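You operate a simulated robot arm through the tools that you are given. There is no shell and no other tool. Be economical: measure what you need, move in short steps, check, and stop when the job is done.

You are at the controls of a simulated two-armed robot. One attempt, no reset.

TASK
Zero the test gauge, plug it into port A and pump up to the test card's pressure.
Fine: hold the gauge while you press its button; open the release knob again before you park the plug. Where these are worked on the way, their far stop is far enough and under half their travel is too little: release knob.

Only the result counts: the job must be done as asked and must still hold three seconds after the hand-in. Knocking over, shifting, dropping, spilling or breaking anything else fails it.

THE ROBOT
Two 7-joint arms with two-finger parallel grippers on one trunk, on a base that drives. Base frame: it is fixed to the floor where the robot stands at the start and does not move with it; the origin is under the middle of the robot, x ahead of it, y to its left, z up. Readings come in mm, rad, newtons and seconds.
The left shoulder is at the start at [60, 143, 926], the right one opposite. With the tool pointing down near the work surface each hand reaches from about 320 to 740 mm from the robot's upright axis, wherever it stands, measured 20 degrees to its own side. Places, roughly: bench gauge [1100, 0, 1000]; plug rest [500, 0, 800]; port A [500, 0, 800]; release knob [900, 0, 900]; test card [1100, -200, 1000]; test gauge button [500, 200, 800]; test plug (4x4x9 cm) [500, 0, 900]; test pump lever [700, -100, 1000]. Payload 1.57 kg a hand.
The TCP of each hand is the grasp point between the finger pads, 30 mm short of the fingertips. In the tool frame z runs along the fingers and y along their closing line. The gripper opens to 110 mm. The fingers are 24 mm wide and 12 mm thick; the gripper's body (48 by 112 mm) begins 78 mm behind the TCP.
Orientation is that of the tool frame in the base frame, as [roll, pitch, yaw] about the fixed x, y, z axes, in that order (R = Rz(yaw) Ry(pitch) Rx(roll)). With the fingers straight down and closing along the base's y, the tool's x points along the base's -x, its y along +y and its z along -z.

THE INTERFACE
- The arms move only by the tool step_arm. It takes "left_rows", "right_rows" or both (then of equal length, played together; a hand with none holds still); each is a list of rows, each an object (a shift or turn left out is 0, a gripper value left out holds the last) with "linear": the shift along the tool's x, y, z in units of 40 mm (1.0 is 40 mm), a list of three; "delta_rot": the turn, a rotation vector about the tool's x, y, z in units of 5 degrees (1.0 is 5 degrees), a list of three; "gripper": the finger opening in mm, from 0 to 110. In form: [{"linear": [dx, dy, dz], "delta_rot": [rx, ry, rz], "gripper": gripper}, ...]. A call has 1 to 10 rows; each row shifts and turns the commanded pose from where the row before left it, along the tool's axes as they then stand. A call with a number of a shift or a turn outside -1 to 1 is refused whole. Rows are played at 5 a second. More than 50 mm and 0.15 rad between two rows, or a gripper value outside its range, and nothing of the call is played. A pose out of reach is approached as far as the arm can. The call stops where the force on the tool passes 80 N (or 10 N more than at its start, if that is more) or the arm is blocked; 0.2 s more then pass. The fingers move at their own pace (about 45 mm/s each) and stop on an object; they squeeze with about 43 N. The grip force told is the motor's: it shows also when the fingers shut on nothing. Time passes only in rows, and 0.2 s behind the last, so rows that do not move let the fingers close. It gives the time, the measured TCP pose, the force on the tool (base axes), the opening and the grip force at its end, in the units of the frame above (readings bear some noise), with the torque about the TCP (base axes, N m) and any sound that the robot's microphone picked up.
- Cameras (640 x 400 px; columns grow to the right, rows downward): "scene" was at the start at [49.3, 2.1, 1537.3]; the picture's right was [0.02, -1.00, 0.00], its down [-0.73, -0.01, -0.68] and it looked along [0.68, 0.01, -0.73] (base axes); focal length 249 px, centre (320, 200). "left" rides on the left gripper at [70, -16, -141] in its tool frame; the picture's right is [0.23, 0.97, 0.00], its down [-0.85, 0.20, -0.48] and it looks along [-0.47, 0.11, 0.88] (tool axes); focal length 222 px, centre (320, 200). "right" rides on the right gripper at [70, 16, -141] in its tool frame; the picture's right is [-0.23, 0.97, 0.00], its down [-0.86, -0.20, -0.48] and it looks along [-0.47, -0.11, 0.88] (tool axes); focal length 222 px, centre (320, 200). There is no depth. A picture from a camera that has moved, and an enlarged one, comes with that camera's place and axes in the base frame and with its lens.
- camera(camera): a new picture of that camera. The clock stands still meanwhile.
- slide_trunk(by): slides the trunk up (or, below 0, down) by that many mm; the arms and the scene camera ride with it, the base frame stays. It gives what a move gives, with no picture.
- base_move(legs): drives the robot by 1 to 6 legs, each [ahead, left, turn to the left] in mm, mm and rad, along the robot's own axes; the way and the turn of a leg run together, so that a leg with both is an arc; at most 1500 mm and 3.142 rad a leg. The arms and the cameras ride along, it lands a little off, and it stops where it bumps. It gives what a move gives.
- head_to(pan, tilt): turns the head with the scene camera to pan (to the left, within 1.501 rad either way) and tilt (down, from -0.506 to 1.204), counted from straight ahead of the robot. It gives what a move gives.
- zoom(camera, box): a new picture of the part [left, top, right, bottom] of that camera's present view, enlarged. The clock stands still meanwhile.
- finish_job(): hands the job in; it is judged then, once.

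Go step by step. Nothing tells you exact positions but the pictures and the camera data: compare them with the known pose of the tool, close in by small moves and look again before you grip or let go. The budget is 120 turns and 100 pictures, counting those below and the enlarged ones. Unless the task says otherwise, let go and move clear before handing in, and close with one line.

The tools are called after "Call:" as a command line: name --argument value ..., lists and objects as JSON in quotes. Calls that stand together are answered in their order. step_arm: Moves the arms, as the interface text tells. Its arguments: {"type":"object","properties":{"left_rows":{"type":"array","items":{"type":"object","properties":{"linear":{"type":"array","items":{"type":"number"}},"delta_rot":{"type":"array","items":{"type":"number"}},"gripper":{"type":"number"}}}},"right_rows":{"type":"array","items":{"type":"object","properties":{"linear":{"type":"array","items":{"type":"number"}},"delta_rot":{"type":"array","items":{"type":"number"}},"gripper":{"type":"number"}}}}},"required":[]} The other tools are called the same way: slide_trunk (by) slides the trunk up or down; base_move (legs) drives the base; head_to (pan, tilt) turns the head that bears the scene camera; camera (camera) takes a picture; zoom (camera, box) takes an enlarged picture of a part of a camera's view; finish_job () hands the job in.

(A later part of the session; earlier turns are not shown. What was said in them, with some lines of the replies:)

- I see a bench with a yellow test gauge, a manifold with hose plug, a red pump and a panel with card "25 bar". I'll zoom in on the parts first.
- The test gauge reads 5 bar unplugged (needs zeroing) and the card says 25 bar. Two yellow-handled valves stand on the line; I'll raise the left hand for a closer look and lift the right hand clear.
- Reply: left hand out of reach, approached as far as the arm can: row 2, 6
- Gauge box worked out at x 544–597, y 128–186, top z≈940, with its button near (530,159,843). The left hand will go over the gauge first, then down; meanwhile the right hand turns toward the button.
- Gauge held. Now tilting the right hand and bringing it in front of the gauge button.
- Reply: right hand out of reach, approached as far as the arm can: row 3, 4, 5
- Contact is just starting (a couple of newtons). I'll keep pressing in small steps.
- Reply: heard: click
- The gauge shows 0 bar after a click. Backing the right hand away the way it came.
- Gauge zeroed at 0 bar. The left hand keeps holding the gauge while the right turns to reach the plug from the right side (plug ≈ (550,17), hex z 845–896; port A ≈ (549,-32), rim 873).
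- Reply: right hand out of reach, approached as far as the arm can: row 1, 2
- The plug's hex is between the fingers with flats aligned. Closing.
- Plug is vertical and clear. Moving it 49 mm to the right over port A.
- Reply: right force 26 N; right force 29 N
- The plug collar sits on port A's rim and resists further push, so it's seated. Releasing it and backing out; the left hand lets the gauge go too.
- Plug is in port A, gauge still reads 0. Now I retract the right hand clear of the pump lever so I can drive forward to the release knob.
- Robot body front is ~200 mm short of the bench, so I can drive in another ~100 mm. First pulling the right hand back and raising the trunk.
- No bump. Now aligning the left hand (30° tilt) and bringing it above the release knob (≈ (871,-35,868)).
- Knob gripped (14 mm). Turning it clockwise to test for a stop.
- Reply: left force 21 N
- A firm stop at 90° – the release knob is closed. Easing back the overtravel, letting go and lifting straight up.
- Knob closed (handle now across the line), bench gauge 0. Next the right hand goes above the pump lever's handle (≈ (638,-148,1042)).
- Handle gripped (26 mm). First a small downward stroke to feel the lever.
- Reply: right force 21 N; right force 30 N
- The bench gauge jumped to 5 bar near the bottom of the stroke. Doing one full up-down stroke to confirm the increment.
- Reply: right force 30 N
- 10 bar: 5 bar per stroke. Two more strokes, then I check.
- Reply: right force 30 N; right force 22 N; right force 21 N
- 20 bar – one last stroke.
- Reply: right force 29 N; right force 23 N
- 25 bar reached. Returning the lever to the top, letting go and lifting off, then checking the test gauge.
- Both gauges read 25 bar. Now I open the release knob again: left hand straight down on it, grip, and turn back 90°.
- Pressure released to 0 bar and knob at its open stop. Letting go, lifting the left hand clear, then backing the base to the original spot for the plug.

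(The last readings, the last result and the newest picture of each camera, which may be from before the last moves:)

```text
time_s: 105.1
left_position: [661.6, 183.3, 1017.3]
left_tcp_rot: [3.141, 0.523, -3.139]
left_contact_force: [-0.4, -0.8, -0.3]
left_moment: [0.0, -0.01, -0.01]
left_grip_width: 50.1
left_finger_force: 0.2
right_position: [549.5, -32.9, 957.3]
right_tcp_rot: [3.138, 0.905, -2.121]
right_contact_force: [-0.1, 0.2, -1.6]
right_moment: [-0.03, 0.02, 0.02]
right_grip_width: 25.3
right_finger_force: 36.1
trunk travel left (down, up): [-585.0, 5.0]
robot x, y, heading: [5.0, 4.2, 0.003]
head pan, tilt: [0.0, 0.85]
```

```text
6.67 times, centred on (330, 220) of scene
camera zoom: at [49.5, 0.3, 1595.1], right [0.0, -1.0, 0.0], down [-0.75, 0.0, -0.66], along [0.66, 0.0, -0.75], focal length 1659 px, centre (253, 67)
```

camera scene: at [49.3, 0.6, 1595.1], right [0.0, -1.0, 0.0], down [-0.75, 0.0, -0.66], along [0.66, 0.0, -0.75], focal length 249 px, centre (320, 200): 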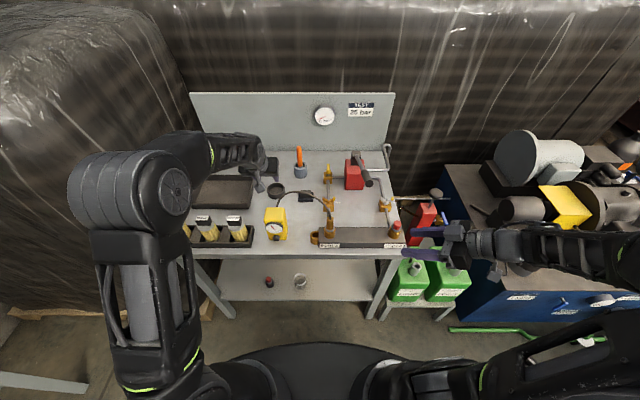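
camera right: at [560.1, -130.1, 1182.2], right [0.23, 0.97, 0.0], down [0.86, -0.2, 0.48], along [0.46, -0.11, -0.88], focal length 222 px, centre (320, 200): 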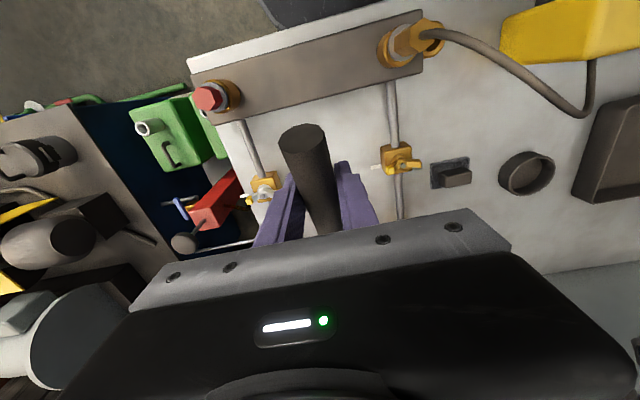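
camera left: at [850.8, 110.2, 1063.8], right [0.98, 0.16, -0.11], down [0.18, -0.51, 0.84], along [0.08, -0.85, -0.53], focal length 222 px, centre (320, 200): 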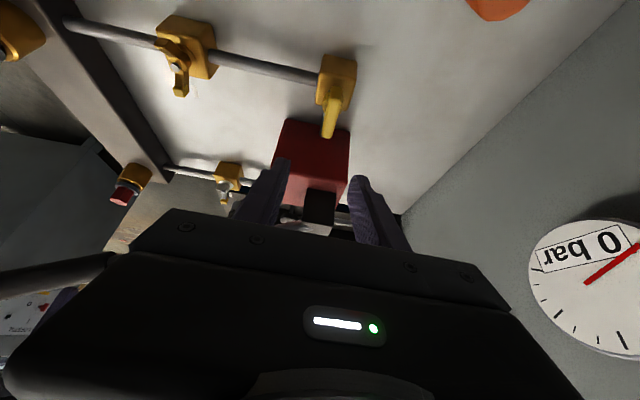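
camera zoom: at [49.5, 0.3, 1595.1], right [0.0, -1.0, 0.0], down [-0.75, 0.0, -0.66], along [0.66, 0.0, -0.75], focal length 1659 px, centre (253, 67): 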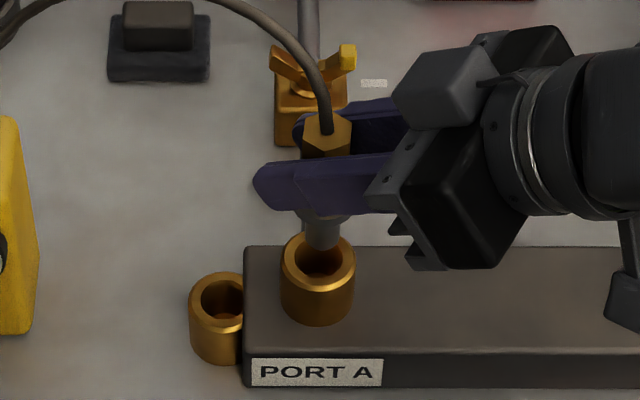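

Call:
step_arm --right_rows '[{"linear": [-0.236, 0, -0.185]}, {}, {"linear": [-0.33, 0.34, 0.42]}, {"linear": [-0.33, 0.34, 0.42]}, {}]'

Call:
zoom --camera "scene" --box '[300, 200, 350, 250]'

Call:
zoom --camera "right" --box '[220, 0, 400, 240]'

```text
time_s: 106.3
left_position: [660.8, 181.7, 1017.1]
left_tcp_rot: [3.14, 0.523, -3.138]
left_contact_force: [-0.3, 0.7, -0.1]
left_moment: [0.0, 0.03, 0.0]
left_grip_width: 50.2
left_finger_force: 0.0
right_position: [549.0, 18.7, 970.9]
right_tcp_rot: [3.139, 0.905, -2.121]
right_contact_force: [-0.8, 0.4, -0.9]
right_moment: [0.01, -0.01, 0.04]
right_grip_width: 25.1
right_finger_force: 37.0
trunk travel left (down, up): [-585.0, 5.0]
robot x, y, heading: [0.4, 1.4, 0.001]
head pan, tilt: [0.0, 0.85]
```

```text
8.00 times, centred on (325, 225) of scene
camera zoom: at [49.2, 0.2, 1595.1], right [0.0, -1.0, 0.0], down [-0.75, 0.0, -0.66], along [0.66, 0.0, -0.75], focal length 1991 px, centre (280, 0)
```

zoom: 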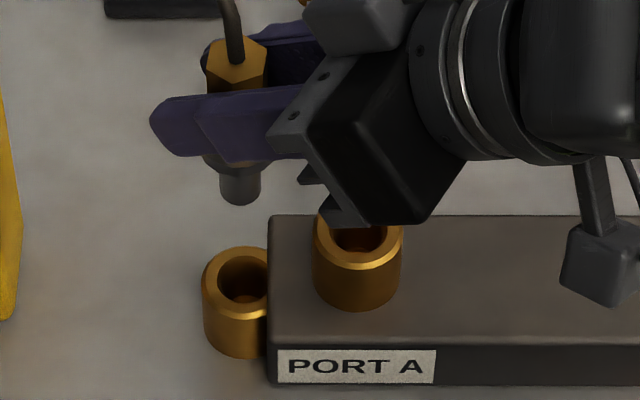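

```text
1.67 times, centred on (310, 120) of right
camera zoom: at [454.3, -102.8, 1003.0], right [-0.76, 0.63, 0.18], down [0.25, 0.02, 0.97], along [0.6, 0.78, -0.18], focal length 370 px, centre (337, 333)
```

zoom: 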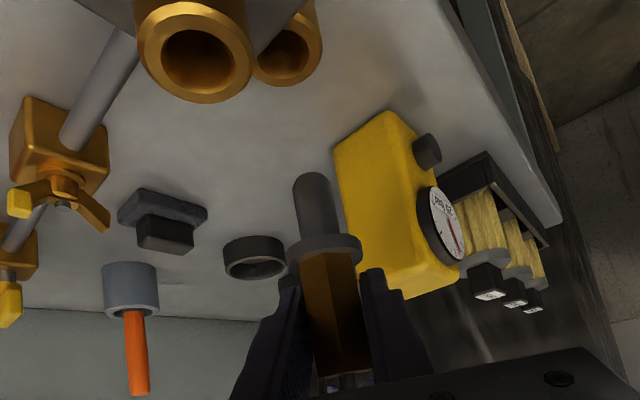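

Call:
step_arm --right_rows '[{"linear": [0.31, -0.013, 0.215]}, {"linear": [0.295, 0, 0.231]}, {"linear": [0.295, 0, 0.231]}, {"linear": [0.295, 0, 0.231]}, {"linear": [0.197, 0, 0.154]}, {}]'

Call:
zoom --camera "scene" --box '[300, 200, 350, 250]'

```text
time_s: 107.7
left_position: [661.8, 183.9, 1017.3]
left_tcp_rot: [3.14, 0.524, -3.138]
left_contact_force: [1.2, -0.1, 0.0]
left_moment: [-0.01, 0.0, 0.0]
left_grip_width: 50.1
left_finger_force: 0.1
right_position: [548.0, 17.2, 901.0]
right_tcp_rot: [3.137, 0.908, -2.12]
right_contact_force: [-0.3, 3.4, -1.1]
right_moment: [0.2, 0.0, -0.01]
right_grip_width: 25.1
right_finger_force: 36.5
trunk travel left (down, up): [-585.0, 5.0]
robot x, y, heading: [1.7, -2.3, 0.003]
head pan, tilt: [0.0, 0.85]
```

```text
8.00 times, centred on (325, 225) of scene
camera zoom: at [49.3, 0.8, 1595.1], right [0.0, -1.0, 0.0], down [-0.75, 0.0, -0.66], along [0.66, 0.0, -0.75], focal length 1991 px, centre (280, 0)
```

zoom: 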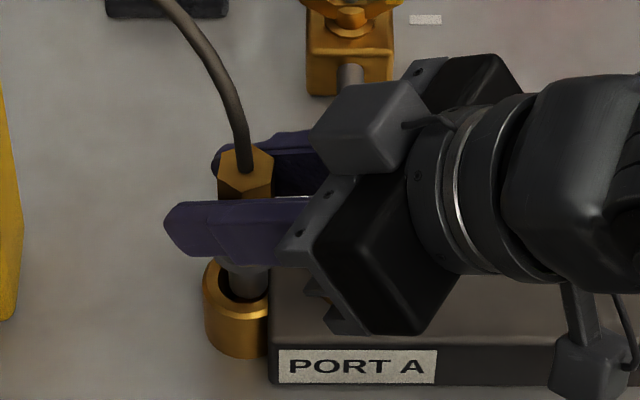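

Call:
step_arm --right_rows '[{"linear": [0.085, 0.013, 0.094]}, {"linear": [0.098, 0, 0.077]}, {"linear": [0.098, 0, 0.077]}, {"linear": [0.06, 0, 0.046]}, {}]'

Call:
step_arm --right_rows '[{"linear": [0.06, 0, 0.046]}, {"linear": [0.04, 0, 0.031]}, {}]'

Call:
zoom --camera "scene" --box '[300, 200, 350, 250]'

```text
time_s: 108.9
left_position: [662.1, 183.0, 1016.6]
left_tcp_rot: [-3.141, 0.524, -3.139]
left_contact_force: [-0.1, -0.3, -0.5]
left_moment: [-0.01, 0.0, 0.01]
left_grip_width: 50.2
left_finger_force: 0.1
right_position: [547.9, 16.8, 883.2]
right_tcp_rot: [3.139, 0.905, -2.121]
right_contact_force: [0.5, 0.2, 0.2]
right_moment: [-0.01, -0.04, 0.02]
right_grip_width: 25.3
right_finger_force: 36.2
trunk travel left (down, up): [-585.0, 5.0]
robot x, y, heading: [1.9, -4.0, 0.001]
head pan, tilt: [0.0, 0.85]
```

```text
time_s: 109.7
left_position: [662.8, 181.6, 1017.5]
left_tcp_rot: [-3.141, 0.524, -3.138]
left_contact_force: [0.0, -0.1, 0.2]
left_moment: [-0.01, -0.02, 0.01]
left_grip_width: 50.1
left_finger_force: 0.0
right_position: [547.8, 17.7, 877.6]
right_tcp_rot: [3.139, 0.906, -2.12]
right_contact_force: [1.0, 0.2, -1.3]
right_moment: [0.0, 0.01, 0.02]
right_grip_width: 25.2
right_finger_force: 36.8
trunk travel left (down, up): [-585.0, 5.0]
robot x, y, heading: [1.8, 0.2, 0.006]
head pan, tilt: [0.0, 0.85]
```

```text
8.00 times, centred on (325, 225) of scene
camera zoom: at [49.4, 0.4, 1595.1], right [0.0, -1.0, 0.0], down [-0.75, 0.0, -0.66], along [0.66, 0.0, -0.75], focal length 1991 px, centre (280, 0)
```

zoom: 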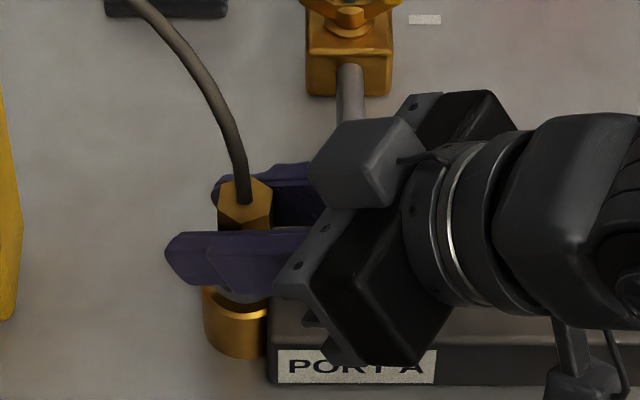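

Call:
step_arm --right_rows '[{"linear": [0.04, 0, 0.031]}, {"linear": [0.04, 0, 0.031]}, {}]'

```text
time_s: 110.5
left_position: [661.5, 182.1, 1017.8]
left_tcp_rot: [3.141, 0.524, -3.14]
left_contact_force: [0.6, 0.1, 0.3]
left_moment: [0.01, -0.02, 0.02]
left_grip_width: 50.1
left_finger_force: 0.0
right_position: [547.7, 17.0, 873.2]
right_tcp_rot: [3.138, 0.904, -2.12]
right_contact_force: [-0.2, 0.0, -2.1]
right_moment: [0.03, 0.0, 0.0]
right_grip_width: 25.1
right_finger_force: 37.1
trunk travel left (down, up): [-585.0, 5.0]
robot x, y, heading: [5.3, -3.1, 0.003]
head pan, tilt: [0.0, 0.85]
```

Call:
step_arm --right_rows '[{"linear": [0.04, 0, 0.031]}, {"linear": [0.04, 0, 0.031]}, {}]'

Call:
zoom --camera "scene" --box '[300, 200, 350, 250]'

```text
time_s: 111.3
left_position: [660.6, 181.5, 1018.3]
left_tcp_rot: [-3.141, 0.527, -3.138]
left_contact_force: [-0.4, 0.1, -0.8]
left_moment: [0.0, 0.01, 0.01]
left_grip_width: 50.2
left_finger_force: 0.0
right_position: [548.3, 18.9, 872.7]
right_tcp_rot: [-3.141, 0.911, -2.119]
right_contact_force: [-1.5, -2.4, 17.7]
right_moment: [-0.35, 0.11, 0.02]
right_grip_width: 25.1
right_finger_force: 37.1
trunk travel left (down, up): [-585.0, 5.0]
robot x, y, heading: [1.0, -2.5, 0.003]
head pan, tilt: [0.0, 0.85]
```

```text
8.00 times, centred on (325, 225) of scene
camera zoom: at [47.5, 0.1, 1595.4], right [0.0, -1.0, 0.0], down [-0.75, 0.0, -0.66], along [0.66, 0.0, -0.75], focal length 1991 px, centre (280, 0)
```

zoom: 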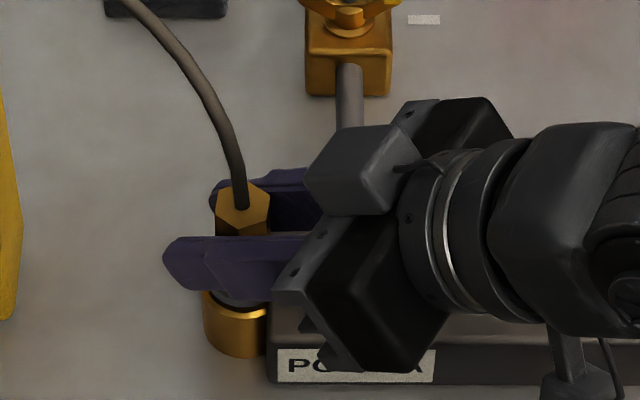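

The plug rests in its holder (contact felt). Opening and backing the hand out.

Call:
step_arm --right_rows '[{"linear": [-0.03, 0, -0.02]}, {"gripper": 60}, {"gripper": 60}, {"gripper": 60}, {"linear": [0, 0, -0.6]}, {"linear": [0, 0, -0.8]}, {"linear": [0, 0, -0.9]}, {"linear": [0, 0, -0.9]}, {"linear": [0.4, 0, -0.8]}, {"linear": [0.4, 0, -0.8]}]'

Call:
zoom --camera "scene" --box '[250, 100, 410, 260]'

```text
time_s: 113.5
left_position: [660.7, 181.3, 1017.9]
left_tcp_rot: [-3.142, 0.523, -3.138]
left_contact_force: [0.0, -0.4, -0.7]
left_moment: [0.01, -0.02, 0.01]
left_grip_width: 50.2
left_finger_force: 0.2
right_position: [459.8, -129.5, 965.5]
right_tcp_rot: [3.138, 0.906, -2.121]
right_contact_force: [0.1, 0.0, -0.4]
right_moment: [0.01, 0.01, -0.04]
right_grip_width: 59.9
right_finger_force: 0.0
trunk travel left (down, up): [-585.0, 5.0]
robot x, y, heading: [1.1, -1.3, 0.003]
head pan, tilt: [0.0, 0.85]
```

```text
2.50 times, centred on (330, 180) of scene
camera zoom: at [48.4, 0.3, 1595.1], right [0.0, -1.0, 0.0], down [-0.75, 0.0, -0.66], along [0.66, 0.0, -0.75], focal length 622 px, centre (295, 250)
```

zoom: 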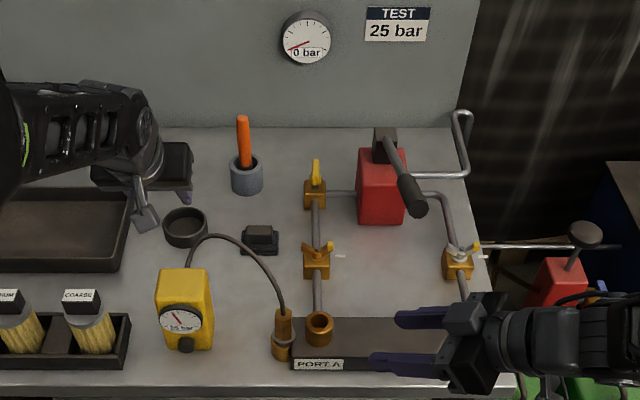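

Call:
zoom --camera "scene" --box '[280, 200, 340, 250]'

```text
8.00 times, centred on (310, 225) of scene
camera zoom: at [48.4, 0.3, 1595.1], right [0.0, -1.0, 0.0], down [-0.75, 0.0, -0.66], along [0.66, 0.0, -0.75], focal length 1991 px, centre (400, 0)
```

zoom: 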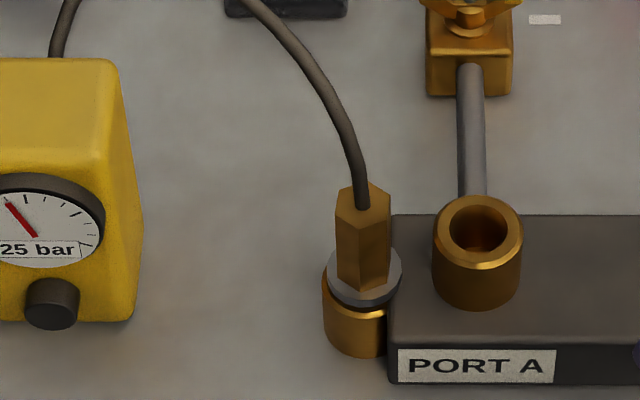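

The plug is parked in its rest, the release knob is open, and the bench gauge is at 0. The test gauge still shows its 25 bar reading, and both hands are clear, so I'm handing in.

Call:
finish_job

```text
The job is handed in.
```

I zeroed the test gauge while holding it, plugged it into port A, closed the release knob and pumped to 25 bar on both gauges. Then I opened the knob to its stop and parked the plug; the job is handed in with the bench gauge at 0 bar and the test gauge still showing 25 bar.
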